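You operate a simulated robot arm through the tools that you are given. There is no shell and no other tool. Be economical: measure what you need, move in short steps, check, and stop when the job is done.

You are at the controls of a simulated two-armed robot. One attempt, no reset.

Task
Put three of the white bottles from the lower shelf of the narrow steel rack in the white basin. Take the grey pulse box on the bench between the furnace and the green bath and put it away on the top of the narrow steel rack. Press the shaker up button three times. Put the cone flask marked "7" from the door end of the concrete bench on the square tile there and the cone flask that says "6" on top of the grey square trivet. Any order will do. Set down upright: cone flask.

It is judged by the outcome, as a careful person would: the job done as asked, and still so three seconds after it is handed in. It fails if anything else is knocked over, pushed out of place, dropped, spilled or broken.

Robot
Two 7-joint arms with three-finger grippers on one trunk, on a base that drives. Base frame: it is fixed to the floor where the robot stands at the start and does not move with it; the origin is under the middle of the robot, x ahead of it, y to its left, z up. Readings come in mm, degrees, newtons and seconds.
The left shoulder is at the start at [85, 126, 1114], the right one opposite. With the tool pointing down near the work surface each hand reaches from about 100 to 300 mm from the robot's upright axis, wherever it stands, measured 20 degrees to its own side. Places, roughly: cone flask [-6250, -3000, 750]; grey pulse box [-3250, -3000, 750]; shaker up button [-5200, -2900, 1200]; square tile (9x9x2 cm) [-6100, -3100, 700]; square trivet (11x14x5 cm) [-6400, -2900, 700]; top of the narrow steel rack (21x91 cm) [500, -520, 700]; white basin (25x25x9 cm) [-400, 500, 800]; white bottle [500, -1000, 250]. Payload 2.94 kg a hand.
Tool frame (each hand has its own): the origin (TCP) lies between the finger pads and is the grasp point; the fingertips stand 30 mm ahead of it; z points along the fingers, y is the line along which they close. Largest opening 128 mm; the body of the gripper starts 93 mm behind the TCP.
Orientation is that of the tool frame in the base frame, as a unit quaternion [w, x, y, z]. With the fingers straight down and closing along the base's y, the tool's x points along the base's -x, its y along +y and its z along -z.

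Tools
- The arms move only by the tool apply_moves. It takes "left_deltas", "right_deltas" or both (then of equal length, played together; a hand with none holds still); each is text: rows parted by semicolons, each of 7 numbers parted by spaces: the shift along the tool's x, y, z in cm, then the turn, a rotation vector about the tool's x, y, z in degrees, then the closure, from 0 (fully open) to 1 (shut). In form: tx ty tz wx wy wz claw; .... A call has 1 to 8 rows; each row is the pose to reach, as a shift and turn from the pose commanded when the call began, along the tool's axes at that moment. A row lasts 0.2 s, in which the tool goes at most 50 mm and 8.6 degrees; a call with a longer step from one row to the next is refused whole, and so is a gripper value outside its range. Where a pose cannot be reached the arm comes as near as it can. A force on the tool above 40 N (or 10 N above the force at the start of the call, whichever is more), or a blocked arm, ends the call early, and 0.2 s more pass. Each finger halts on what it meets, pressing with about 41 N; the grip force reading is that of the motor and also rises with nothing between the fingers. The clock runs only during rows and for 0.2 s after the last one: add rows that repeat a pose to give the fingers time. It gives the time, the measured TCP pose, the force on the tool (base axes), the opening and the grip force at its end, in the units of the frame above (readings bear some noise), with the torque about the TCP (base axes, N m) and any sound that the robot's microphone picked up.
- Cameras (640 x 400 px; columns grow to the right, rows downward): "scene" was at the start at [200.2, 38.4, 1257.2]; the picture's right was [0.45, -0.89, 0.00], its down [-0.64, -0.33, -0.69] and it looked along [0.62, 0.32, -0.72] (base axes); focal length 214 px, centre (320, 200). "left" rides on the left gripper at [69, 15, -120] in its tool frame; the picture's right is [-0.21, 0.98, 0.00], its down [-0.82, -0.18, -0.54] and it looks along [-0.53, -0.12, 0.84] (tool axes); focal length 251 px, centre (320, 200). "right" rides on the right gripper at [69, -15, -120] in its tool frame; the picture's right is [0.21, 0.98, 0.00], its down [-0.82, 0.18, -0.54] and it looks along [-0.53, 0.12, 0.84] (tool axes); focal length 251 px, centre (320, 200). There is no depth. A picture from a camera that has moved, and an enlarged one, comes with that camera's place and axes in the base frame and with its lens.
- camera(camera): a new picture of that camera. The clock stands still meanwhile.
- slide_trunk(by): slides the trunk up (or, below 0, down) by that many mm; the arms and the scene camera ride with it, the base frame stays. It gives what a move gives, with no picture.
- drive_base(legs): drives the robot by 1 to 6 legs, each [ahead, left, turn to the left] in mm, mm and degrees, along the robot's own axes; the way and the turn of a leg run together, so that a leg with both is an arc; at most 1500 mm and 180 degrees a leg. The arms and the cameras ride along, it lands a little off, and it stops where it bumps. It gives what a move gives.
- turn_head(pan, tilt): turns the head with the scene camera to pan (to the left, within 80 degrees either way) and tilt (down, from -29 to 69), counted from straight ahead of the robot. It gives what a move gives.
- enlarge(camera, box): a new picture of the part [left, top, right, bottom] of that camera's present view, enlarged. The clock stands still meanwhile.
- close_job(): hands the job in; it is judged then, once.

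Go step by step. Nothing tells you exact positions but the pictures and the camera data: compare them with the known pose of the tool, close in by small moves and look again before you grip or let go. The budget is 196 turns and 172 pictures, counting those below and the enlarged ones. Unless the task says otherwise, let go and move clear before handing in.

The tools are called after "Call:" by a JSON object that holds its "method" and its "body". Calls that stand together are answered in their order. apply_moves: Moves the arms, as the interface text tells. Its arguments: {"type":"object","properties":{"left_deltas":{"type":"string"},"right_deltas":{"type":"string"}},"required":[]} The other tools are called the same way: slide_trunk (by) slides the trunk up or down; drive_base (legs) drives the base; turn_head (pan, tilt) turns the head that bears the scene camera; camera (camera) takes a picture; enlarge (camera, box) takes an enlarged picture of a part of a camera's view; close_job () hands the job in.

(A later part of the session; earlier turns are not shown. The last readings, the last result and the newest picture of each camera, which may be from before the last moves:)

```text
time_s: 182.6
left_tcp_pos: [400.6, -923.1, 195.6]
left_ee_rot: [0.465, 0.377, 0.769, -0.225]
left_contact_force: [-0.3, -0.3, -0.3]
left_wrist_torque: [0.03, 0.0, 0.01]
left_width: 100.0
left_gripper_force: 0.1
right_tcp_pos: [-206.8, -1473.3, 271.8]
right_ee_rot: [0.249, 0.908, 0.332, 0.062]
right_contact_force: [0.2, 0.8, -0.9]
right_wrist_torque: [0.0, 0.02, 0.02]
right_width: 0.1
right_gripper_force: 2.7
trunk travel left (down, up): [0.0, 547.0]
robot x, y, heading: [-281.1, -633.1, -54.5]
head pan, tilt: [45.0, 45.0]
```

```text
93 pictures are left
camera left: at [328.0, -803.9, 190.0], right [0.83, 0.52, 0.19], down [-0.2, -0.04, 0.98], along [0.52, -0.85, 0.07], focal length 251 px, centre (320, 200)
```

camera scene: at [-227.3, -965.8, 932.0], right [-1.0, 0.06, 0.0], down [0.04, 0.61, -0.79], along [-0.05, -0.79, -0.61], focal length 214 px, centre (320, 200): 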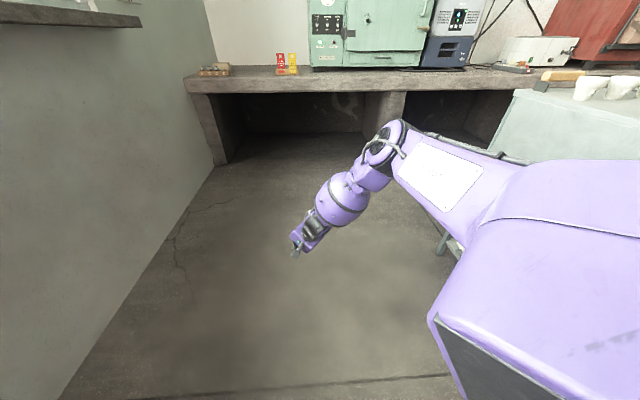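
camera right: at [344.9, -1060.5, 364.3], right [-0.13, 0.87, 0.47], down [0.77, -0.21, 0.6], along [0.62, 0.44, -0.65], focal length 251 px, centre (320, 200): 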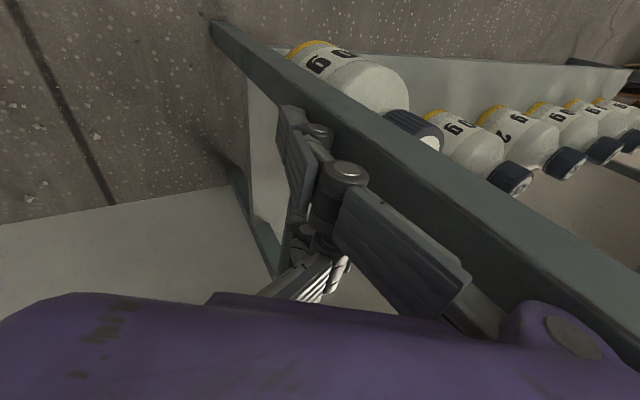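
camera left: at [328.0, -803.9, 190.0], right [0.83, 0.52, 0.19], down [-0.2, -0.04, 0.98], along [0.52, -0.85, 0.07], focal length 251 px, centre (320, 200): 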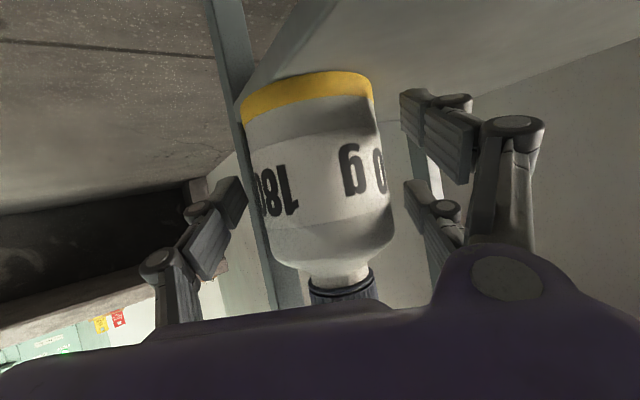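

Nicely centred with the body between all three fingers. Close.

Call:
{"method": "apply_moves", "body": {"left_deltas": "0 0 0 0 0 0 0.35; 0 0 0 0 0 0 0.6; 0 0 0 0 0 0 1; 0 0 0 0 0 0 1; 0 0 0 0 0 0 1"}}

Call:
{"method": "slide_trunk", "body": {"by": 20}}

Call:
{"method": "camera", "body": {"camera": "left"}}

```text
time_s: 183.8
left_tcp_pos: [400.3, -924.2, 194.6]
left_ee_rot: [0.465, 0.378, 0.769, -0.225]
left_contact_force: [0.7, 1.1, 2.1]
left_wrist_torque: [-0.04, 0.07, -0.02]
left_width: 75.5
left_gripper_force: 40.9
right_tcp_pos: [-207.5, -1473.1, 271.4]
right_ee_rot: [0.251, 0.907, 0.333, 0.062]
right_contact_force: [-0.4, 0.1, 0.1]
right_wrist_torque: [-0.04, 0.01, 0.04]
right_width: 0.0
right_gripper_force: 3.6
trunk travel left (down, up): [0.0, 547.0]
robot x, y, heading: [-280.9, -632.3, -54.9]
head pan, tilt: [45.0, 45.0]
```

```text
time_s: 184.4
left_tcp_pos: [399.6, -924.2, 214.2]
left_ee_rot: [0.465, 0.377, 0.769, -0.225]
left_contact_force: [1.0, -0.2, -1.8]
left_wrist_torque: [-0.01, 0.03, -0.01]
left_width: 75.2
left_gripper_force: 41.3
right_tcp_pos: [-207.0, -1473.2, 291.7]
right_ee_rot: [0.249, 0.908, 0.332, 0.062]
right_contact_force: [-0.8, -0.2, 0.5]
right_wrist_torque: [0.02, 0.02, -0.02]
right_width: 0.0
right_gripper_force: 3.3
trunk travel left (down, up): [-20.0, 527.0]
robot x, y, heading: [-283.9, -635.0, -54.6]
head pan, tilt: [45.0, 45.0]
```

```text
92 pictures are left
camera left: at [327.9, -803.8, 209.8], right [0.83, 0.52, 0.19], down [-0.2, -0.04, 0.98], along [0.52, -0.85, 0.07], focal length 251 px, centre (320, 200)
```

left: 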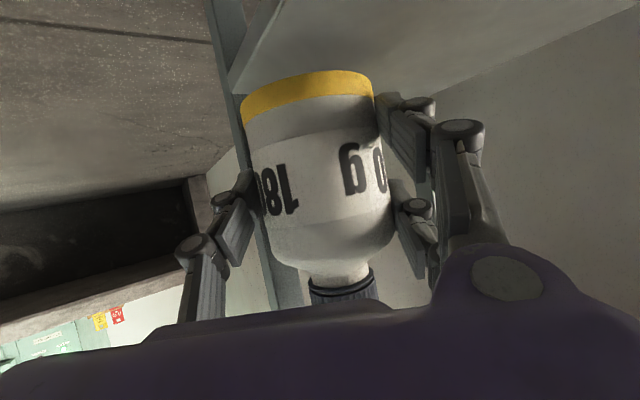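

Lifted cleanly. Now withdraw, raise the trunk, and unroll/raise the right arm.

Call:
{"method": "drive_base", "body": {"legs": [[-250, 0, 0]]}}

Call:
{"method": "slide_trunk", "body": {"by": 400}}

Call:
{"method": "apply_moves", "body": {"right_deltas": "0 1.9 -3.2 0 0 -8.2 1; 0 3.8 -6.4 0 0 -16.4 1; 0 5.7 -9.6 0 0 -24.6 1; 0 7.6 -12.8 0 0 -32.8 1; 0 9.5 -16 0 0 -41 0.5; 0 11.4 -19.2 0 0 -49.2 0.2; 0 13.3 -22.4 0 0 -57.4 0; 0 15 -26 0 0 -65.6 0"}}

Call:
{"method": "apply_moves", "body": {"right_deltas": "0 0 0 0 0 -8.2 0; 0 0 0 0 0 -16.4 0; 0 0 0 0 0 -24.4 0"}}

```text
time_s: 186.2
left_tcp_pos: [258.9, -728.4, 215.7]
left_ee_rot: [0.464, 0.38, 0.768, -0.227]
left_contact_force: [-0.5, -0.8, -1.6]
left_wrist_torque: [0.04, 0.0, -0.05]
left_width: 75.3
left_gripper_force: 40.9
right_tcp_pos: [-349.6, -1276.2, 291.8]
right_ee_rot: [0.25, 0.908, 0.33, 0.062]
right_contact_force: [0.1, -0.2, 0.2]
right_wrist_torque: [-0.03, -0.02, -0.01]
right_width: 0.0
right_gripper_force: 3.3
trunk travel left (down, up): [-20.0, 527.0]
robot x, y, heading: [-418.9, -437.4, -54.3]
head pan, tilt: [45.0, 45.0]
```

```text
time_s: 190.0
left_tcp_pos: [259.0, -727.5, 612.5]
left_ee_rot: [0.463, 0.379, 0.769, -0.226]
left_contact_force: [0.3, -0.7, -2.0]
left_wrist_torque: [0.02, 0.01, -0.01]
left_width: 75.4
left_gripper_force: 41.0
right_tcp_pos: [-319.5, -1320.3, 883.9]
right_ee_rot: [0.38, 0.865, 0.313, 0.098]
right_contact_force: [-0.6, 0.3, -0.8]
right_wrist_torque: [-0.01, 0.0, -0.01]
right_width: 0.0
right_gripper_force: 2.7
trunk travel left (down, up): [-420.0, 127.0]
robot x, y, heading: [-423.1, -437.0, -54.7]
head pan, tilt: [45.0, 45.0]
```

```text
time_s: 191.8
left_tcp_pos: [258.1, -727.4, 614.4]
left_ee_rot: [0.465, 0.378, 0.768, -0.226]
left_contact_force: [0.2, 0.6, -1.6]
left_wrist_torque: [0.03, 0.0, -0.01]
left_width: 75.2
left_gripper_force: 40.8
right_tcp_pos: [-357.6, -1239.1, 1174.3]
right_ee_rot: [0.373, 0.556, 0.733, -0.124]
right_contact_force: [0.3, 0.9, -0.5]
right_wrist_torque: [0.0, 0.01, -0.01]
right_width: 109.4
right_gripper_force: 0.1
trunk travel left (down, up): [-420.0, 127.0]
robot x, y, heading: [-426.7, -439.9, -54.7]
head pan, tilt: [45.0, 45.0]
```

```text
time_s: 192.6
left_tcp_pos: [258.8, -729.0, 614.5]
left_ee_rot: [0.465, 0.378, 0.768, -0.226]
left_contact_force: [-0.6, 0.2, -1.2]
left_wrist_torque: [0.0, 0.05, -0.01]
left_width: 75.3
left_gripper_force: 41.0
right_tcp_pos: [-354.3, -1241.9, 1171.3]
right_ee_rot: [0.338, 0.389, 0.834, -0.199]
right_contact_force: [-0.3, 0.6, -0.3]
right_wrist_torque: [-0.01, 0.01, 0.0]
right_width: 128.0
right_gripper_force: 0.0
trunk travel left (down, up): [-420.0, 127.0]
robot x, y, heading: [-423.1, -436.2, -54.5]
head pan, tilt: [45.0, 45.0]
```

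Retract the right hand to tool-down and bring the left hand with the bottle higher and more central.

Call:
{"method": "apply_moves", "body": {"left_deltas": "-2.75 -2 -1.45 0 0 0 1; -5.5 -4 -2.9 0 0 0 1; -8.25 -6 -4.35 0 0 0 1; -11 -8 -5.8 0 0 0 1; -13.75 -10 -7.25 0 0 0 1; -16.5 -12 -8.7 0 0 0 1; -19.25 -14 -10.15 0 0 0 1; -22 -16 -11.6 0 0 0 1", "right_deltas": "3 0 -3 0 5.5 0 0; 6 0 -6 0 11 0 0; 9 0 -9 0 16.5 0 0; 12 0 -12 0 22 0 0; 15 0 -15 0 27.5 0 0; 18 0 -18 0 33 0 0; 21 0 -21 0 38.5 0 0; 24 0 -24 0 44 0 0"}}

Call:
{"method": "drive_base", "body": {"legs": [[0, 0, 145]]}}

Call:
{"method": "turn_head", "body": {"pan": 10, "tilt": 35}}

Call:
{"method": "camera", "body": {"camera": "scene"}}

```text
time_s: 194.4
left_tcp_pos: [200.1, -731.8, 745.7]
left_ee_rot: [0.459, 0.381, 0.768, -0.234]
left_contact_force: [0.4, 1.0, -1.7]
left_wrist_torque: [-0.01, 0.02, 0.01]
left_width: 75.5
left_gripper_force: 41.0
left hand out of reach, approached as far as the arm can: row 3, 4, 5, 6, 7, 8
right_tcp_pos: [-564.6, -974.8, 1165.4]
right_ee_rot: [0.002, 0.434, 0.9, -0.04]
right_contact_force: [-0.1, 0.2, 0.5]
right_wrist_torque: [-0.02, -0.02, 0.01]
right_width: 127.9
right_gripper_force: 0.1
trunk travel left (down, up): [-420.0, 127.0]
robot x, y, heading: [-421.2, -440.9, -54.6]
head pan, tilt: [45.0, 45.0]
```

```text
time_s: 199.2
left_tcp_pos: [-390.0, 245.3, 738.5]
left_ee_rot: [0.447, -0.43, 0.745, 0.245]
left_contact_force: [0.9, -3.3, -1.0]
left_wrist_torque: [0.12, 0.03, -0.08]
left_width: 75.4
left_gripper_force: 41.2
right_tcp_pos: [128.2, -358.5, 1166.2]
right_ee_rot: [0.033, -0.51, 0.859, -0.02]
right_contact_force: [0.4, -0.1, 0.0]
right_wrist_torque: [-0.01, -0.02, -0.01]
right_width: 127.9
right_gripper_force: 0.2
trunk travel left (down, up): [-420.0, 127.0]
robot x, y, heading: [-423.7, -438.3, 58.5]
head pan, tilt: [45.0, 45.0]
stopped in leg 1: the force on the tool passed its limit at 48 N (the readings are from after the stop); the commanded pose is now the measured one
```

```text
time_s: 200.2
left_tcp_pos: [-389.0, 243.6, 738.7]
left_ee_rot: [0.447, -0.43, 0.745, 0.245]
left_contact_force: [2.3, -7.8, -3.5]
left_wrist_torque: [0.1, 0.07, -0.1]
left_width: 75.6
left_gripper_force: 40.6
right_tcp_pos: [129.5, -358.4, 1166.9]
right_ee_rot: [0.034, -0.51, 0.859, -0.019]
right_contact_force: [0.6, 1.1, -0.1]
right_wrist_torque: [-0.03, 0.0, 0.0]
right_width: 128.0
right_gripper_force: 0.0
trunk travel left (down, up): [-420.0, 127.0]
robot x, y, heading: [-423.0, -437.6, 58.5]
head pan, tilt: [10.0, 35.0]
```

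```text
91 pictures are left
camera scene: at [-335.9, -266.2, 1366.6], right [0.93, -0.37, 0.0], down [-0.21, -0.53, -0.82], along [0.3, 0.76, -0.57], focal length 214 px, centre (320, 200)
```

scene: 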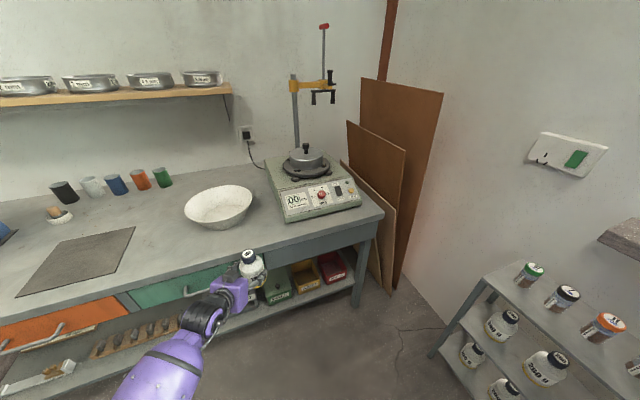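

The bottle brushed the table's front edge (table top ≈805, basin centre ≈(−455, 485)). Back off, raise the trunk and the hand, and steepen the hand to 45° for placing.

Call:
{"method": "drive_base", "body": {"legs": [[-150, 0, 0]]}}

Call:
{"method": "slide_trunk", "body": {"by": 127}}

Call:
{"method": "apply_moves", "body": {"left_deltas": "-2.2 0 -1.2 0 0 0 1; -4.4 0 -2.4 0 3 0 1; -6.6 0 -3.6 0 6 0 1; -8.8 0 -4.8 0 9 0 1; -11 0 -6 0 12 0 1; -13.3 0 -7 0 15 0 1; -13.3 0 -7 0 18 0 1; -13.3 0 -7 0 18 0 1"}}

Call:
{"method": "camera", "body": {"camera": "scene"}}

```text
time_s: 201.5
left_tcp_pos: [-469.2, 118.7, 739.0]
left_ee_rot: [0.447, -0.43, 0.745, 0.246]
left_contact_force: [-0.4, 0.3, -0.6]
left_wrist_torque: [-0.04, 0.05, -0.01]
left_width: 75.4
left_gripper_force: 40.8
right_tcp_pos: [50.4, -483.4, 1166.5]
right_ee_rot: [0.034, -0.511, 0.859, -0.02]
right_contact_force: [-0.3, -0.4, -0.5]
right_wrist_torque: [0.06, -0.01, 0.02]
right_width: 127.8
right_gripper_force: 0.1
trunk travel left (down, up): [-420.0, 127.0]
robot x, y, heading: [-499.2, -564.0, 58.4]
head pan, tilt: [10.0, 35.0]
```

```text
time_s: 203.1
left_tcp_pos: [-468.6, 118.4, 863.6]
left_ee_rot: [0.446, -0.431, 0.745, 0.246]
left_contact_force: [-0.3, 0.2, -2.5]
left_wrist_torque: [-0.01, -0.01, 0.0]
left_width: 75.5
left_gripper_force: 41.2
right_tcp_pos: [51.0, -481.6, 1292.0]
right_ee_rot: [0.033, -0.511, 0.859, -0.02]
right_contact_force: [1.0, -0.1, -0.6]
right_wrist_torque: [-0.02, 0.01, 0.01]
right_width: 128.0
right_gripper_force: 0.0
trunk travel left (down, up): [-547.0, 0.0]
robot x, y, heading: [-502.4, -563.1, 58.6]
head pan, tilt: [10.0, 35.0]
```

```text
time_s: 204.9
left_tcp_pos: [-469.8, 122.8, 1017.4]
left_ee_rot: [0.324, -0.464, 0.805, 0.175]
left_contact_force: [0.3, 0.6, -2.0]
left_wrist_torque: [-0.02, -0.01, 0.01]
left_width: 75.4
left_gripper_force: 41.1
right_tcp_pos: [52.0, -483.2, 1294.0]
right_ee_rot: [0.033, -0.511, 0.859, -0.02]
right_contact_force: [0.2, 0.8, -0.4]
right_wrist_torque: [0.01, 0.01, 0.03]
right_width: 127.9
right_gripper_force: 0.1
trunk travel left (down, up): [-547.0, 0.0]
robot x, y, heading: [-501.9, -561.5, 58.5]
head pan, tilt: [10.0, 35.0]
```

```text
90 pictures are left
camera scene: at [-467.9, -479.2, 1509.2], right [0.93, -0.37, 0.0], down [-0.21, -0.53, -0.82], along [0.3, 0.76, -0.57], focal length 214 px, centre (320, 200)
```

scene: 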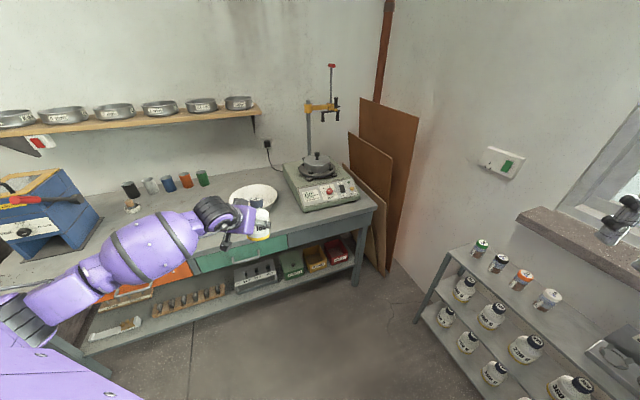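

Drive so the hand hovers near the basin, then look with the wrist camera.

Call:
{"method": "drive_base", "body": {"legs": [[270, 140, 0]]}}

Call:
{"method": "camera", "body": {"camera": "left"}}

Call:
{"method": "camera", "body": {"camera": "scene"}}

```text
time_s: 206.9
left_tcp_pos: [-449.9, 424.3, 1019.1]
left_ee_rot: [0.324, -0.465, 0.805, 0.176]
left_contact_force: [0.0, 0.2, -1.0]
left_wrist_torque: [-0.02, 0.02, -0.01]
left_width: 75.4
left_gripper_force: 41.0
right_tcp_pos: [72.3, -180.8, 1292.6]
right_ee_rot: [0.033, -0.512, 0.858, -0.019]
right_contact_force: [0.3, -0.1, 0.1]
right_wrist_torque: [0.01, 0.0, 0.02]
right_width: 128.0
right_gripper_force: 0.0
trunk travel left (down, up): [-547.0, 0.0]
robot x, y, heading: [-479.6, -262.3, 58.7]
head pan, tilt: [10.0, 35.0]
```

```text
89 pictures are left
camera left: at [-530.5, 318.1, 1057.9], right [-0.77, 0.63, 0.13], down [0.25, 0.11, 0.96], along [0.59, 0.77, -0.25], focal length 251 px, centre (320, 200)
```

left: 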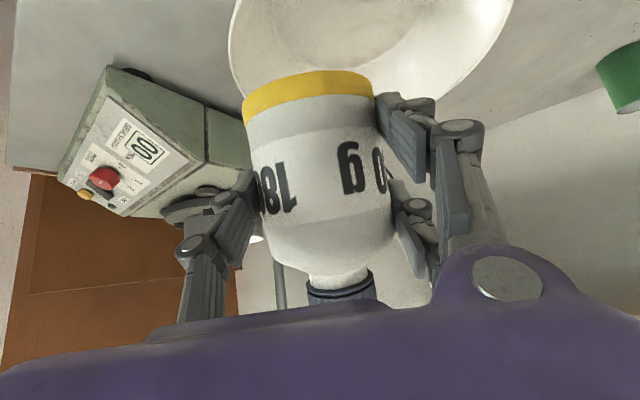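

```text
88 pictures are left
camera scene: at [-446.5, -178.8, 1509.3], right [0.93, -0.36, 0.0], down [-0.21, -0.53, -0.82], along [0.3, 0.76, -0.57], focal length 214 px, centre (320, 200)
```

scene: 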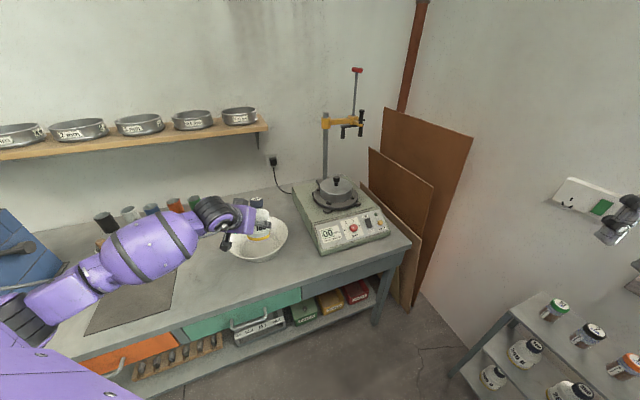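

Basin centre ≈ (−458, 488). Move the bottle over the far half of the basin, then lower.

Call:
{"method": "drive_base", "body": {"legs": [[91, 41, 0]]}}

Call:
{"method": "slide_trunk", "body": {"by": -90}}

Call:
{"method": "camera", "body": {"camera": "left"}}

Call:
{"method": "enlarge", "body": {"camera": "scene", "box": [160, 140, 400, 320]}}

```text
time_s: 208.1
left_tcp_pos: [-438.5, 521.0, 1018.8]
left_ee_rot: [0.325, -0.466, 0.804, 0.177]
left_contact_force: [0.5, 0.9, -2.9]
left_wrist_torque: [-0.01, 0.01, 0.01]
left_width: 75.4
left_gripper_force: 41.4
right_tcp_pos: [84.2, -81.8, 1291.9]
right_ee_rot: [0.034, -0.512, 0.858, -0.019]
right_contact_force: [-0.1, -0.8, 0.3]
right_wrist_torque: [0.0, -0.02, -0.01]
right_width: 128.0
right_gripper_force: 0.0
trunk travel left (down, up): [-547.0, 0.0]
robot x, y, heading: [-467.9, -162.1, 58.5]
head pan, tilt: [10.0, 35.0]
```

```text
time_s: 209.3
left_tcp_pos: [-437.3, 522.2, 929.5]
left_ee_rot: [0.325, -0.464, 0.805, 0.176]
left_contact_force: [-0.1, -0.8, -1.9]
left_wrist_torque: [-0.05, 0.04, 0.01]
left_width: 75.4
left_gripper_force: 41.0
right_tcp_pos: [85.4, -81.7, 1203.9]
right_ee_rot: [0.034, -0.511, 0.859, -0.02]
right_contact_force: [0.4, -0.5, 0.0]
right_wrist_torque: [0.0, -0.01, 0.02]
right_width: 128.0
right_gripper_force: 0.0
trunk travel left (down, up): [-457.0, 90.0]
robot x, y, heading: [-467.4, -164.1, 58.4]
head pan, tilt: [10.0, 35.0]
```

```text
87 pictures are left
camera left: at [-518.0, 416.8, 968.0], right [-0.77, 0.63, 0.13], down [0.25, 0.11, 0.96], along [0.59, 0.77, -0.25], focal length 251 px, centre (320, 200)
```

left: 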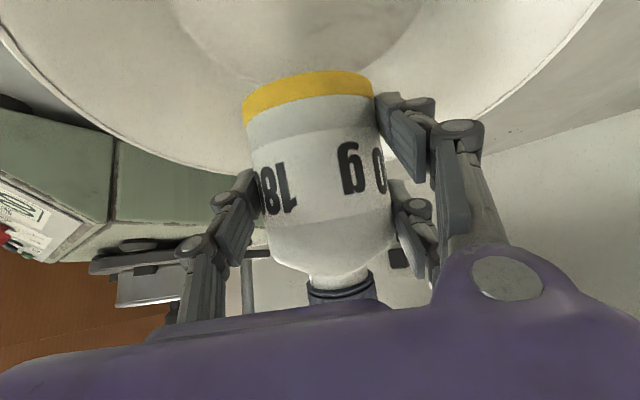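

```text
2.22 times, centred on (280, 230) of scene
camera zoom: at [-389.3, -6.1, 1409.0], right [0.93, -0.36, 0.0], down [-0.21, -0.53, -0.82], along [0.3, 0.76, -0.57], focal length 477 px, centre (409, 133)
```

zoom: 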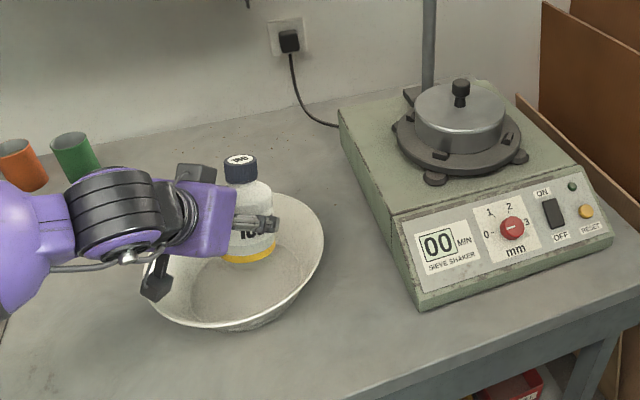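

Good position. Lower gently, watching force.

Call:
{"method": "slide_trunk", "body": {"by": -30}}

Call:
{"method": "slide_trunk", "body": {"by": -10}}

Call:
{"method": "enlarge", "body": {"camera": "scene", "box": [200, 140, 340, 280]}}

```text
time_s: 210.1
left_tcp_pos: [-437.5, 521.9, 897.9]
left_ee_rot: [0.326, -0.465, 0.804, 0.177]
left_contact_force: [0.4, 0.2, -1.3]
left_wrist_torque: [-0.05, 0.0, -0.02]
left_width: 75.5
left_gripper_force: 41.1
right_tcp_pos: [84.5, -81.5, 1172.7]
right_ee_rot: [0.033, -0.512, 0.858, -0.019]
right_contact_force: [-0.4, -0.1, 0.9]
right_wrist_torque: [0.0, 0.01, -0.02]
right_width: 128.1
right_gripper_force: 0.2
trunk travel left (down, up): [-427.0, 120.0]
robot x, y, heading: [-468.3, -164.7, 58.8]
head pan, tilt: [10.0, 35.0]
```

```text
time_s: 210.7
left_tcp_pos: [-438.4, 521.7, 888.0]
left_ee_rot: [0.325, -0.465, 0.805, 0.176]
left_contact_force: [1.4, -0.1, -0.6]
left_wrist_torque: [-0.01, 0.04, -0.04]
left_width: 75.2
left_gripper_force: 40.8
right_tcp_pos: [85.0, -82.2, 1163.8]
right_ee_rot: [0.034, -0.512, 0.858, -0.019]
right_contact_force: [-0.5, -0.5, 0.2]
right_wrist_torque: [0.0, 0.0, 0.02]
right_width: 128.0
right_gripper_force: 0.0
trunk travel left (down, up): [-417.0, 130.0]
robot x, y, heading: [-466.9, -165.9, 58.4]
head pan, tilt: [10.0, 35.0]
```

```text
2.86 times, centred on (270, 210) of scene
camera zoom: at [-379.8, 9.1, 1363.3], right [0.93, -0.36, 0.0], down [-0.21, -0.53, -0.82], along [0.3, 0.76, -0.57], focal length 613 px, centre (463, 171)
```

zoom: 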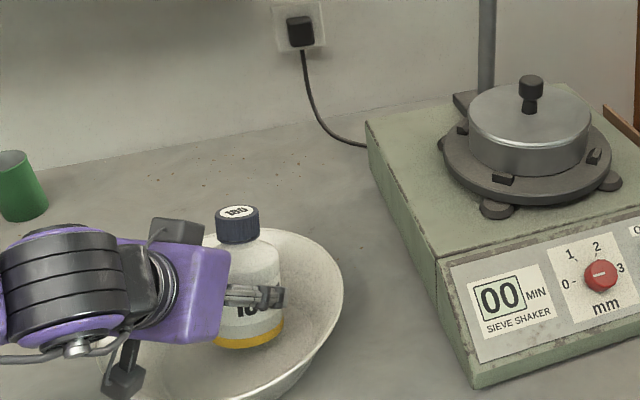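

Call:
{"method": "slide_trunk", "body": {"by": -12}}

Call:
{"method": "slide_trunk", "body": {"by": -10}}

Call:
{"method": "camera", "body": {"camera": "scene"}}

Call:
{"method": "camera", "body": {"camera": "left"}}

```text
time_s: 211.3
left_tcp_pos: [-439.1, 520.7, 874.9]
left_ee_rot: [0.324, -0.464, 0.805, 0.175]
left_contact_force: [-0.3, 1.4, -1.3]
left_wrist_torque: [-0.05, 0.0, 0.02]
left_width: 75.5
left_gripper_force: 40.9
right_tcp_pos: [84.5, -81.6, 1150.9]
right_ee_rot: [0.034, -0.511, 0.859, -0.019]
right_contact_force: [0.7, 0.4, -0.2]
right_wrist_torque: [0.02, -0.04, 0.0]
right_width: 128.0
right_gripper_force: 0.2
trunk travel left (down, up): [-405.0, 142.0]
robot x, y, heading: [-467.5, -165.3, 58.6]
head pan, tilt: [10.0, 35.0]
```

```text
time_s: 211.9
left_tcp_pos: [-437.0, 521.1, 869.1]
left_ee_rot: [0.328, -0.463, 0.804, 0.178]
left_contact_force: [-4.4, -3.2, 24.2]
left_wrist_torque: [0.83, -0.06, 0.11]
left_width: 76.0
left_gripper_force: 40.9
right_tcp_pos: [85.1, -83.3, 1141.8]
right_ee_rot: [0.035, -0.512, 0.858, -0.019]
right_contact_force: [0.8, -1.1, 0.0]
right_wrist_torque: [0.0, -0.01, -0.01]
right_width: 127.9
right_gripper_force: 0.0
trunk travel left (down, up): [-395.0, 152.0]
robot x, y, heading: [-469.6, -165.4, 58.4]
head pan, tilt: [10.0, 35.0]
```

```text
84 pictures are left
camera scene: at [-376.7, 12.9, 1340.3], right [0.93, -0.36, 0.0], down [-0.21, -0.53, -0.82], along [0.3, 0.76, -0.57], focal length 214 px, centre (320, 200)
```

scene: 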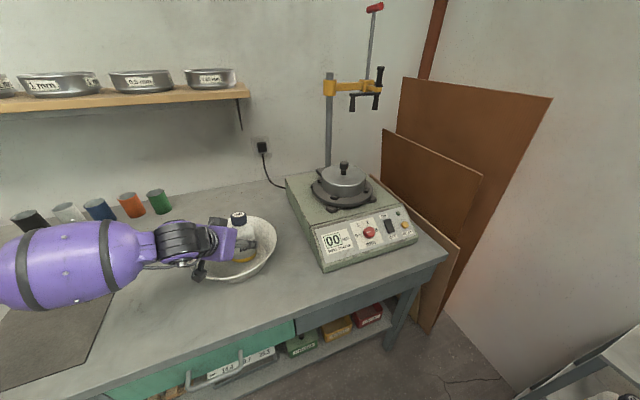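

```text
83 pictures are left
camera left: at [-518.1, 416.0, 908.3], right [-0.76, 0.63, 0.13], down [0.25, 0.11, 0.96], along [0.59, 0.77, -0.24], focal length 251 px, centre (320, 200)
```

left: 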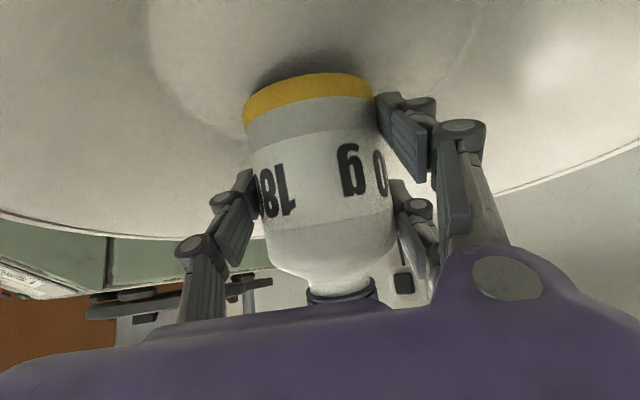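

Contact with the basin floor. Ease up 4 mm, open slightly, and retreat along the tool axis.

Call:
{"method": "slide_trunk", "body": {"by": 5}}

Call:
{"method": "apply_moves", "body": {"left_deltas": "0 0 0 0 0 0 0.4; 0 0 0 0 0 0 0.36; 0 0 0 0 0 0 0.3; 0 0 0 0 0 0 0.25; 0 0 0 0 0 0 0.25"}}

Call:
{"method": "camera", "body": {"camera": "left"}}

```text
time_s: 212.4
left_tcp_pos: [-436.7, 521.5, 869.4]
left_ee_rot: [0.324, -0.465, 0.805, 0.175]
left_contact_force: [1.9, 3.1, 7.7]
left_wrist_torque: [0.58, -0.23, 0.0]
left_width: 75.4
left_gripper_force: 40.9
right_tcp_pos: [85.5, -81.9, 1145.8]
right_ee_rot: [0.034, -0.511, 0.859, -0.02]
right_contact_force: [-0.1, 0.4, -0.1]
right_wrist_torque: [0.03, 0.04, -0.01]
right_width: 128.1
right_gripper_force: 0.0
trunk travel left (down, up): [-400.0, 147.0]
robot x, y, heading: [-465.2, -166.0, 58.7]
head pan, tilt: [10.0, 35.0]
```

```text
time_s: 213.6
left_tcp_pos: [-437.0, 520.8, 870.3]
left_ee_rot: [0.325, -0.464, 0.805, 0.175]
left_contact_force: [-0.4, 0.2, 0.3]
left_wrist_torque: [-0.01, -0.03, 0.0]
left_width: 96.3
left_gripper_force: 0.0
right_tcp_pos: [84.3, -80.1, 1145.0]
right_ee_rot: [0.033, -0.512, 0.858, -0.02]
right_contact_force: [-0.4, 0.5, -0.8]
right_wrist_torque: [0.01, 0.01, 0.02]
right_width: 128.0
right_gripper_force: 0.2
trunk travel left (down, up): [-400.0, 147.0]
robot x, y, heading: [-467.9, -165.5, 58.7]
head pan, tilt: [10.0, 35.0]
```

```text
82 pictures are left
camera left: at [-518.3, 416.7, 910.3], right [-0.77, 0.63, 0.13], down [0.25, 0.11, 0.96], along [0.59, 0.77, -0.25], focal length 251 px, centre (320, 200)
```

left: 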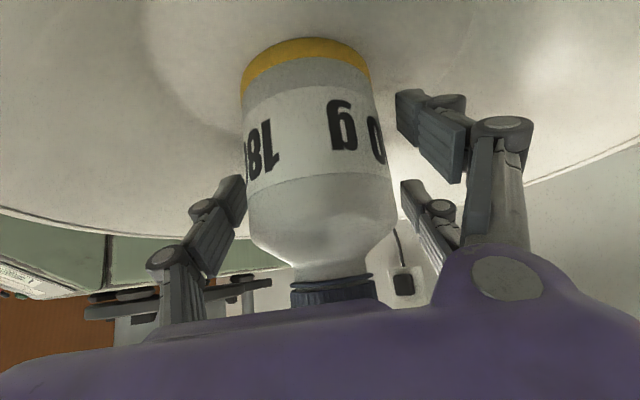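

The bottle stands in the basin. Retreat along the tool axis, raise, and go back to the rack for the next bottle (420 g) at heading 0.

Call:
{"method": "apply_moves", "body": {"left_deltas": "0 0 -4 0 0 0 0.25; 0 0 -8 0 0 0 0.25; 0 0 -12 0 0 0 0.25; 0 0 -16 0 0 0 0.25"}}

Call:
{"method": "camera", "body": {"camera": "left"}}

Call:
{"method": "drive_base", "body": {"legs": [[-250, 0, 0], [0, 0, -58.6], [284, -746, 0]]}}

Call:
{"method": "slide_trunk", "body": {"by": -399}}

```text
time_s: 214.6
left_tcp_pos: [-495.6, 423.0, 985.7]
left_ee_rot: [0.324, -0.464, 0.806, 0.174]
left_contact_force: [0.5, 0.5, -0.1]
left_wrist_torque: [0.04, -0.01, 0.03]
left_width: 95.9
left_gripper_force: 0.0
right_tcp_pos: [85.8, -83.2, 1146.7]
right_ee_rot: [0.034, -0.511, 0.859, -0.02]
right_contact_force: [0.3, -1.4, 0.1]
right_wrist_torque: [0.06, 0.0, -0.03]
right_width: 127.9
right_gripper_force: 0.0
trunk travel left (down, up): [-400.0, 147.0]
robot x, y, heading: [-466.7, -162.5, 58.3]
head pan, tilt: [10.0, 35.0]
```

```text
81 pictures are left
camera left: at [-576.3, 318.8, 1026.7], right [-0.76, 0.63, 0.13], down [0.26, 0.12, 0.96], along [0.59, 0.77, -0.25], focal length 251 px, centre (320, 200)
```

left: 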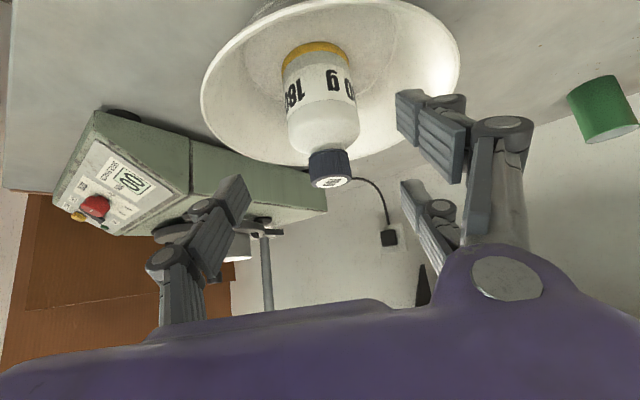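

```text
time_s: 225.5
left_tcp_pos: [176.0, -771.5, 985.7]
left_ee_rot: [0.369, -0.015, 0.929, -0.005]
left_contact_force: [0.6, 0.0, 0.6]
left_wrist_torque: [-0.01, -0.02, -0.05]
left_width: 96.4
left_gripper_force: 0.0
right_tcp_pos: [53.8, -1533.2, 1146.3]
right_ee_rot: [0.02, -0.031, 0.999, -0.033]
right_contact_force: [-0.4, -0.2, -0.4]
right_wrist_torque: [0.0, -0.02, 0.03]
right_width: 128.0
right_gripper_force: 0.1
trunk travel left (down, up): [-400.0, 147.0]
robot x, y, heading: [-306.8, -1104.3, 0.3]
head pan, tilt: [10.0, 35.0]
```

```text
time_s: 229.3
left_tcp_pos: [186.3, -770.5, 477.4]
left_ee_rot: [0.217, -0.017, 0.976, -0.004]
left_contact_force: [0.3, 0.0, -0.3]
left_wrist_torque: [0.02, -0.04, 0.0]
left_width: 96.0
left_gripper_force: 0.1
right_tcp_pos: [51.8, -1532.1, 748.0]
right_ee_rot: [0.02, -0.032, 0.999, -0.034]
right_contact_force: [0.1, 0.2, -0.6]
right_wrist_torque: [0.0, -0.01, 0.01]
right_width: 128.1
right_gripper_force: 0.0
trunk travel left (down, up): [-1.0, 546.0]
robot x, y, heading: [-311.4, -1106.3, 0.5]
head pan, tilt: [10.0, 35.0]
```

Call:
{"method": "apply_moves", "body": {"left_deltas": "0 0.6 3.9 0 -4 0 0.22; 0 1.2 7.8 0 -8 0 0.22; 0 1.8 11.7 0 -12 0 0.22; 0 2.4 15.6 0 -17 0 0.22; 0 3 19.5 0 -22 0 0.22; 0 3.6 23.4 0 -27 0 0.22; 0 4.3 27.3 0 -32 0 0.22; 0 5 31 0 -38 0 0.22"}}

Call:
{"method": "camera", "body": {"camera": "left"}}

Call:
{"method": "camera", "body": {"camera": "scene"}}

```text
time_s: 231.1
left_tcp_pos: [317.0, -721.8, 192.3]
left_ee_rot: [0.525, -0.016, 0.851, 0.002]
left_contact_force: [-0.2, 0.1, 0.1]
left_wrist_torque: [0.03, 0.02, -0.01]
left_width: 99.7
left_gripper_force: 0.0
left hand out of reach, approached as far as the arm can: row 2
right_tcp_pos: [52.5, -1532.9, 746.0]
right_ee_rot: [0.02, -0.03, 0.999, -0.033]
right_contact_force: [0.2, 0.6, -0.7]
right_wrist_torque: [0.01, -0.02, 0.02]
right_width: 128.1
right_gripper_force: 0.1
trunk travel left (down, up): [-1.0, 546.0]
robot x, y, heading: [-306.5, -1106.0, 0.6]
head pan, tilt: [10.0, 35.0]
```

```text
80 pictures are left
camera left: at [178.4, -709.1, 184.6], right [0.07, 0.98, 0.18], down [-0.11, -0.17, 0.98], along [0.99, -0.08, 0.09], focal length 251 px, centre (320, 200)
```

left: 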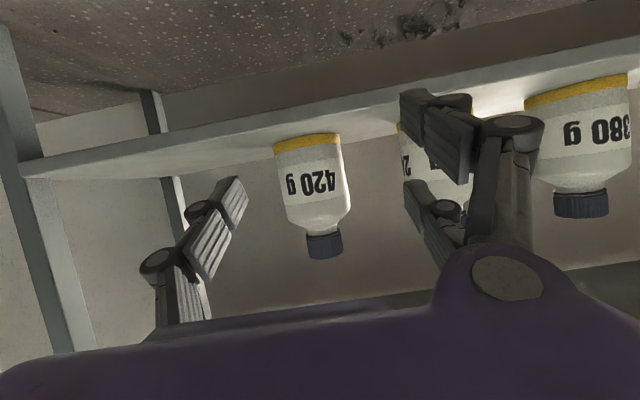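

```text
79 pictures are left
camera scene: at [8.2, -1088.4, 936.2], right [0.18, -0.98, 0.0], down [-0.56, -0.11, -0.82], along [0.81, 0.15, -0.57], focal length 214 px, centre (320, 200)
```

scene: 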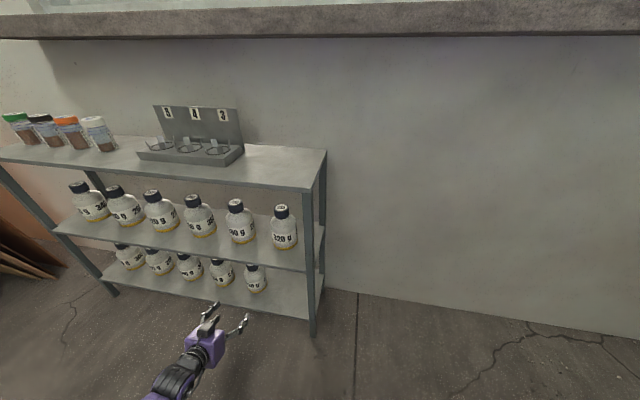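

The 420 g bottle is at about (466, −735). Raise 4 mm, approach 100 mm, check.

Call:
{"method": "slide_trunk", "body": {"by": 4}}

Call:
{"method": "drive_base", "body": {"legs": [[100, -13, -0.5]]}}

Call:
{"method": "camera", "body": {"camera": "left"}}

```text
time_s: 231.6
left_tcp_pos: [317.0, -721.5, 198.7]
left_ee_rot: [0.523, -0.017, 0.852, 0.002]
left_contact_force: [0.0, -0.1, -0.1]
left_wrist_torque: [-0.05, 0.04, 0.03]
left_width: 99.7
left_gripper_force: 0.1
right_tcp_pos: [52.3, -1532.8, 752.2]
right_ee_rot: [0.019, -0.031, 0.999, -0.033]
right_contact_force: [0.9, 0.1, -0.1]
right_wrist_torque: [-0.02, -0.04, -0.03]
right_width: 128.2
right_gripper_force: 0.0
trunk travel left (down, up): [-5.0, 542.0]
robot x, y, heading: [-306.4, -1109.1, 0.6]
head pan, tilt: [10.0, 35.0]
```

```text
time_s: 232.8
left_tcp_pos: [418.2, -738.0, 197.6]
left_ee_rot: [0.523, -0.013, 0.852, -0.001]
left_contact_force: [-0.5, -1.1, 0.6]
left_wrist_torque: [0.0, -0.04, 0.0]
left_width: 99.9
left_gripper_force: 0.0
right_tcp_pos: [147.4, -1548.3, 750.3]
right_ee_rot: [0.02, -0.026, 0.999, -0.034]
right_contact_force: [-0.6, -0.3, -0.4]
right_wrist_torque: [0.01, 0.0, 0.02]
right_width: 127.9
right_gripper_force: 0.1
trunk travel left (down, up): [-5.0, 542.0]
robot x, y, heading: [-208.1, -1124.2, 0.3]
head pan, tilt: [10.0, 35.0]
```

```text
78 pictures are left
camera left: at [280.6, -724.8, 190.8], right [0.08, 0.98, 0.18], down [-0.11, -0.17, 0.98], along [0.99, -0.09, 0.09], focal length 251 px, centre (320, 200)
```

left: 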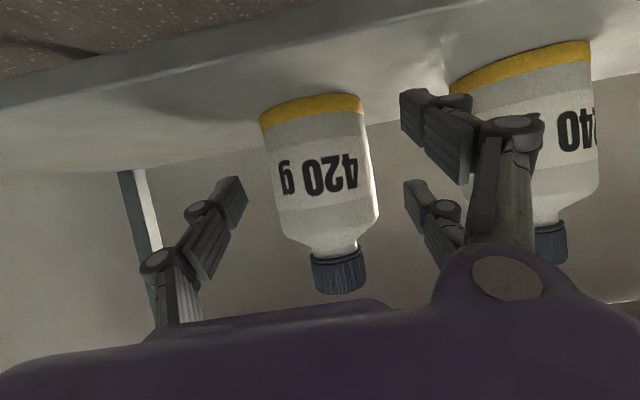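

Call:
{"method": "drive_base", "body": {"legs": [[45, 0, 0]]}}

Call:
{"method": "camera", "body": {"camera": "left"}}

```text
time_s: 233.7
left_tcp_pos: [462.4, -738.3, 197.6]
left_ee_rot: [0.523, -0.013, 0.852, -0.001]
left_contact_force: [-0.2, 1.1, -0.3]
left_wrist_torque: [-0.07, -0.03, -0.02]
left_width: 99.7
left_gripper_force: 0.0
right_tcp_pos: [191.8, -1548.7, 750.6]
right_ee_rot: [0.02, -0.027, 0.999, -0.033]
right_contact_force: [0.3, 0.3, 0.0]
right_wrist_torque: [-0.01, 0.0, -0.01]
right_width: 128.0
right_gripper_force: 0.1
trunk travel left (down, up): [-5.0, 542.0]
robot x, y, heading: [-166.8, -1118.8, 0.1]
head pan, tilt: [10.0, 35.0]
```

```text
77 pictures are left
camera left: at [324.8, -724.8, 190.7], right [0.08, 0.98, 0.18], down [-0.11, -0.17, 0.98], along [0.99, -0.09, 0.09], focal length 251 px, centre (320, 200)
```

left: 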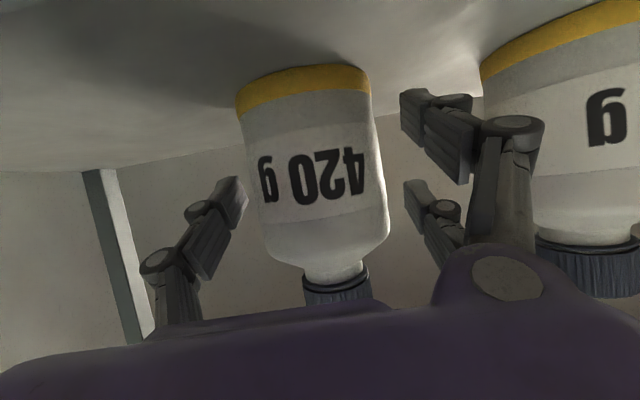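

Centred. Close, lift, and back out.

Call:
{"method": "apply_moves", "body": {"left_deltas": "0 0 0 0 0 0 0.35; 0 0 0 0 0 0 0.6; 0 0 0 0 0 0 1; 0 0 0 0 0 0 1; 0 0 0 0 0 0 1"}}

Call:
{"method": "slide_trunk", "body": {"by": 20}}

Call:
{"method": "drive_base", "body": {"legs": [[-250, 0, 0]]}}

Call:
{"method": "camera", "body": {"camera": "left"}}

```text
time_s: 234.9
left_tcp_pos: [462.8, -737.7, 199.0]
left_ee_rot: [0.523, -0.014, 0.852, 0.0]
left_contact_force: [0.5, -1.5, 1.9]
left_wrist_torque: [-0.07, -0.06, 0.0]
left_width: 76.3
left_gripper_force: 41.2
right_tcp_pos: [191.2, -1548.7, 750.9]
right_ee_rot: [0.02, -0.026, 0.999, -0.033]
right_contact_force: [0.2, 0.0, -0.1]
right_wrist_torque: [-0.02, -0.01, -0.04]
right_width: 127.6
right_gripper_force: 0.1
trunk travel left (down, up): [-5.0, 542.0]
robot x, y, heading: [-163.2, -1120.9, 0.1]
head pan, tilt: [10.0, 35.0]
```

```text
time_s: 235.5
left_tcp_pos: [462.7, -738.8, 216.6]
left_ee_rot: [0.523, -0.013, 0.853, -0.001]
left_contact_force: [0.6, 0.1, -3.9]
left_wrist_torque: [0.0, 0.07, -0.01]
left_width: 75.9
left_gripper_force: 41.2
right_tcp_pos: [192.7, -1548.5, 770.6]
right_ee_rot: [0.019, -0.026, 0.999, -0.033]
right_contact_force: [-0.5, -0.1, 1.3]
right_wrist_torque: [-0.01, 0.02, 0.01]
right_width: 128.0
right_gripper_force: 0.0
trunk travel left (down, up): [-25.0, 522.0]
robot x, y, heading: [-163.2, -1119.2, 0.2]
head pan, tilt: [10.0, 35.0]
```

```text
time_s: 237.4
left_tcp_pos: [215.2, -741.2, 217.8]
left_ee_rot: [0.524, -0.011, 0.852, -0.002]
left_contact_force: [-1.0, -0.1, -4.6]
left_wrist_torque: [0.01, 0.08, 0.01]
left_width: 76.0
left_gripper_force: 40.6
right_tcp_pos: [-61.5, -1549.6, 771.2]
right_ee_rot: [0.02, -0.024, 0.999, -0.034]
right_contact_force: [-0.1, -0.6, 0.3]
right_wrist_torque: [-0.02, -0.02, -0.06]
right_width: 128.0
right_gripper_force: 0.0
trunk travel left (down, up): [-25.0, 522.0]
robot x, y, heading: [-415.7, -1118.9, -0.4]
head pan, tilt: [10.0, 35.0]
```

```text
76 pictures are left
camera left: at [76.1, -727.0, 210.7], right [0.08, 0.98, 0.18], down [-0.11, -0.17, 0.98], along [0.99, -0.1, 0.09], focal length 251 px, centre (320, 200)
```

left: 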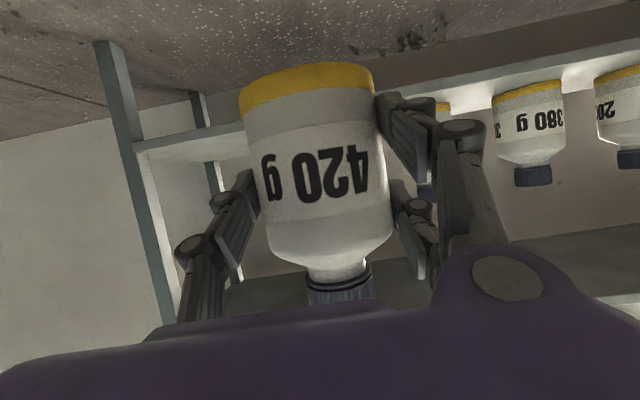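

Second bottle is held. Raise the trunk and arm, steepen the hand, and drive toward the basin.

Call:
{"method": "slide_trunk", "body": {"by": 522}}

Call:
{"method": "apply_moves", "body": {"left_deltas": "-2.75 -0.8 -1.45 0 0 0 1; -5.5 -1.6 -2.9 0 0 0 1; -8.25 -2.4 -4.35 0 2 0 1; -11 -3.2 -5.8 0 4 0 1; -13.75 -4 -7.25 0 8 0 1; -16.5 -4.8 -8.7 0 12 0 1; -19.25 -5.6 -10.15 0 15 0 1; -22 -6 -11.6 0 18 0 1"}}

Call:
{"method": "drive_base", "body": {"legs": [[0, 0, 59], [517, 577, 0]]}}

Call:
{"method": "camera", "body": {"camera": "scene"}}

```text
refused: 522 is not a number from -400 to 400
```

```text
time_s: 239.2
left_tcp_pos: [209.7, -798.1, 468.7]
left_ee_rot: [0.382, -0.011, 0.924, -0.003]
left_contact_force: [0.1, 0.5, -4.2]
left_wrist_torque: [0.0, 0.04, 0.02]
left_width: 76.4
left_gripper_force: 41.0
right_tcp_pos: [-61.0, -1549.3, 771.8]
right_ee_rot: [0.02, -0.024, 0.999, -0.033]
right_contact_force: [1.1, -0.3, 0.1]
right_wrist_torque: [-0.01, -0.01, -0.03]
right_width: 128.2
right_gripper_force: 0.1
trunk travel left (down, up): [-25.0, 522.0]
robot x, y, heading: [-416.7, -1118.3, -0.5]
head pan, tilt: [10.0, 35.0]
```

```text
time_s: 247.3
left_tcp_pos: [-611.3, 317.2, 467.5]
left_ee_rot: [0.334, -0.467, 0.797, 0.187]
left_contact_force: [-0.6, 0.4, -4.8]
left_wrist_torque: [-0.09, 0.04, 0.03]
left_width: 75.8
left_gripper_force: 40.5
right_tcp_pos: [-103.7, -299.6, 770.8]
right_ee_rot: [0.034, -0.516, 0.856, -0.019]
right_contact_force: [0.3, -0.3, -0.7]
right_wrist_torque: [0.01, -0.02, -0.01]
right_width: 128.1
right_gripper_force: 0.0
trunk travel left (down, up): [-25.0, 522.0]
robot x, y, heading: [-651.4, -386.4, 59.2]
head pan, tilt: [10.0, 35.0]
```

```text
75 pictures are left
camera scene: at [-505.2, -106.7, 950.8], right [0.94, -0.35, 0.0], down [-0.2, -0.54, -0.82], along [0.29, 0.77, -0.57], focal length 214 px, centre (320, 200)
```

scene: 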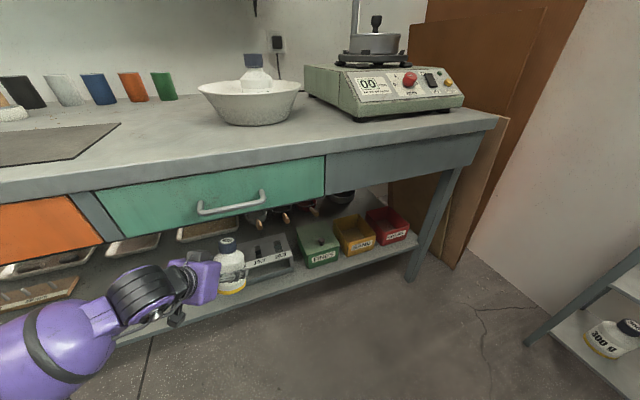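

The trunk move was refused (limit 400), but nothing was touched. Back off, then raise in two steps.

Call:
{"method": "drive_base", "body": {"legs": [[-200, 0, 0]]}}

Call:
{"method": "slide_trunk", "body": {"by": 400}}

Call:
{"method": "slide_trunk", "body": {"by": 122}}

Call:
{"method": "drive_base", "body": {"legs": [[200, 0, 0]]}}

Call:
{"method": "camera", "body": {"camera": "scene"}}

```text
time_s: 248.9
left_tcp_pos: [-711.1, 147.8, 467.5]
left_ee_rot: [0.335, -0.467, 0.797, 0.186]
left_contact_force: [0.5, -1.0, -4.3]
left_wrist_torque: [-0.08, 0.03, 0.0]
left_width: 76.3
left_gripper_force: 40.6
right_tcp_pos: [-204.0, -468.0, 770.0]
right_ee_rot: [0.035, -0.516, 0.856, -0.02]
right_contact_force: [-1.5, -0.8, -0.1]
right_wrist_torque: [0.02, 0.02, -0.02]
right_width: 128.1
right_gripper_force: 0.1
trunk travel left (down, up): [-25.0, 522.0]
robot x, y, heading: [-749.0, -555.7, 59.1]
head pan, tilt: [10.0, 35.0]
```

```text
time_s: 252.8
left_tcp_pos: [-711.9, 147.4, 866.3]
left_ee_rot: [0.334, -0.467, 0.797, 0.186]
left_contact_force: [0.2, -0.5, -3.9]
left_wrist_torque: [-0.1, 0.06, -0.01]
left_width: 76.0
left_gripper_force: 41.8
right_tcp_pos: [-202.6, -467.8, 1170.9]
right_ee_rot: [0.033, -0.515, 0.856, -0.02]
right_contact_force: [-0.5, -0.1, 0.5]
right_wrist_torque: [-0.01, 0.02, -0.02]
right_width: 127.9
right_gripper_force: 0.1
trunk travel left (down, up): [-425.0, 122.0]
robot x, y, heading: [-754.2, -556.2, 59.3]
head pan, tilt: [10.0, 35.0]
```

```text
time_s: 254.3
left_tcp_pos: [-712.0, 148.5, 988.2]
left_ee_rot: [0.333, -0.466, 0.798, 0.185]
left_contact_force: [0.3, 0.4, -5.0]
left_wrist_torque: [-0.04, 0.02, -0.02]
left_width: 76.1
left_gripper_force: 41.0
right_tcp_pos: [-202.0, -467.1, 1291.6]
right_ee_rot: [0.033, -0.516, 0.856, -0.02]
right_contact_force: [-0.3, -0.8, -0.3]
right_wrist_torque: [-0.02, 0.01, -0.01]
right_width: 128.0
right_gripper_force: 0.1
trunk travel left (down, up): [-547.0, 0.0]
robot x, y, heading: [-752.5, -554.2, 59.0]
head pan, tilt: [10.0, 35.0]
```

```text
time_s: 255.9
left_tcp_pos: [-607.1, 320.3, 991.3]
left_ee_rot: [0.335, -0.466, 0.798, 0.186]
left_contact_force: [1.0, -0.5, -3.7]
left_wrist_torque: [-0.09, 0.04, -0.01]
left_width: 76.1
left_gripper_force: 40.5
right_tcp_pos: [-100.6, -298.7, 1293.4]
right_ee_rot: [0.034, -0.514, 0.857, -0.019]
right_contact_force: [-0.1, 0.6, 0.5]
right_wrist_torque: [0.0, -0.01, 0.0]
right_width: 127.9
right_gripper_force: 0.2
trunk travel left (down, up): [-547.0, 0.0]
robot x, y, heading: [-648.7, -387.6, 58.8]
head pan, tilt: [10.0, 35.0]
```

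```text
74 pictures are left
camera scene: at [-619.3, -300.3, 1509.3], right [0.93, -0.36, 0.0], down [-0.21, -0.54, -0.82], along [0.29, 0.76, -0.57], focal length 214 px, centre (320, 200)
```

scene: 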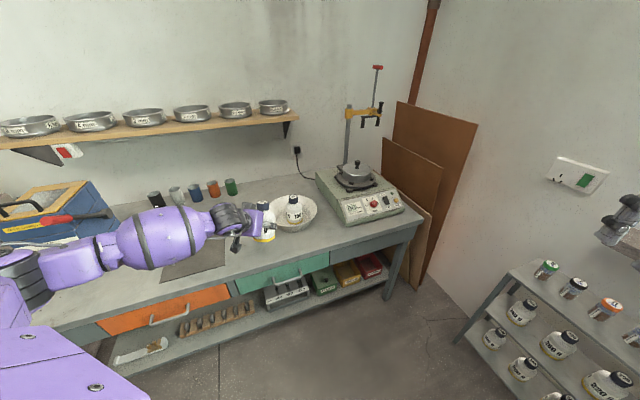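

Call:
{"method": "drive_base", "body": {"legs": [[188, -2, 0]]}}

Call:
{"method": "camera", "body": {"camera": "left"}}

Call:
{"method": "enlarge", "body": {"camera": "scene", "box": [180, 150, 400, 300]}}

```text
time_s: 257.4
left_tcp_pos: [-508.1, 476.0, 991.7]
left_ee_rot: [0.335, -0.465, 0.798, 0.186]
left_contact_force: [0.6, -1.3, -4.4]
left_wrist_torque: [-0.07, 0.06, 0.0]
left_width: 76.2
left_gripper_force: 40.5
right_tcp_pos: [-3.2, -142.7, 1292.8]
right_ee_rot: [0.035, -0.513, 0.857, -0.018]
right_contact_force: [0.4, -0.1, -0.7]
right_wrist_torque: [0.02, -0.02, 0.0]
right_width: 128.1
right_gripper_force: 0.0
trunk travel left (down, up): [-547.0, 0.0]
robot x, y, heading: [-551.7, -225.6, 58.9]
head pan, tilt: [10.0, 35.0]
```

```text
73 pictures are left
camera left: at [-588.3, 369.1, 1026.6], right [-0.77, 0.62, 0.14], down [0.24, 0.09, 0.97], along [0.59, 0.78, -0.22], focal length 251 px, centre (320, 200)
```

left: 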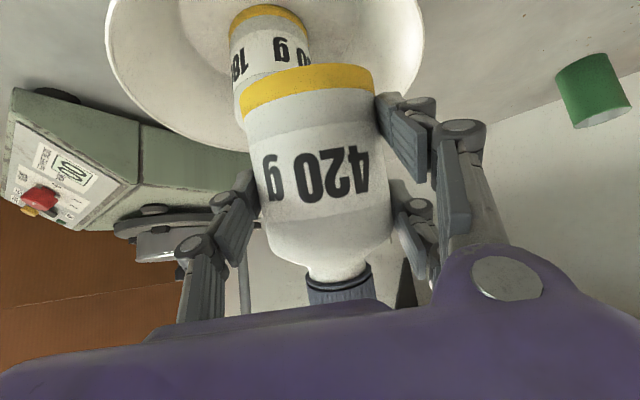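

```text
2.67 times, centred on (290, 225) of scene
camera zoom: at [-522.2, -143.6, 1509.4], right [0.93, -0.36, 0.0], down [-0.21, -0.53, -0.82], along [0.3, 0.76, -0.57], focal length 572 px, centre (400, 133)
```

zoom: 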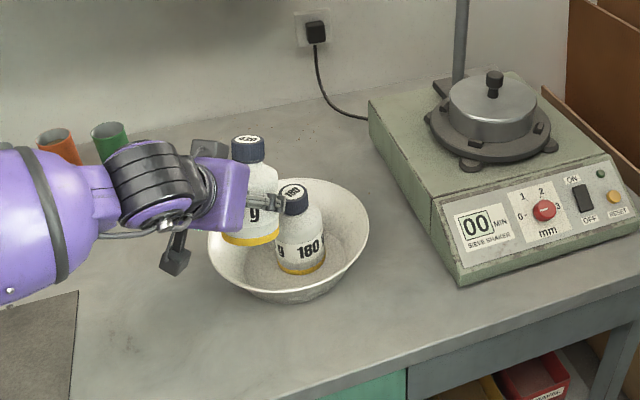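

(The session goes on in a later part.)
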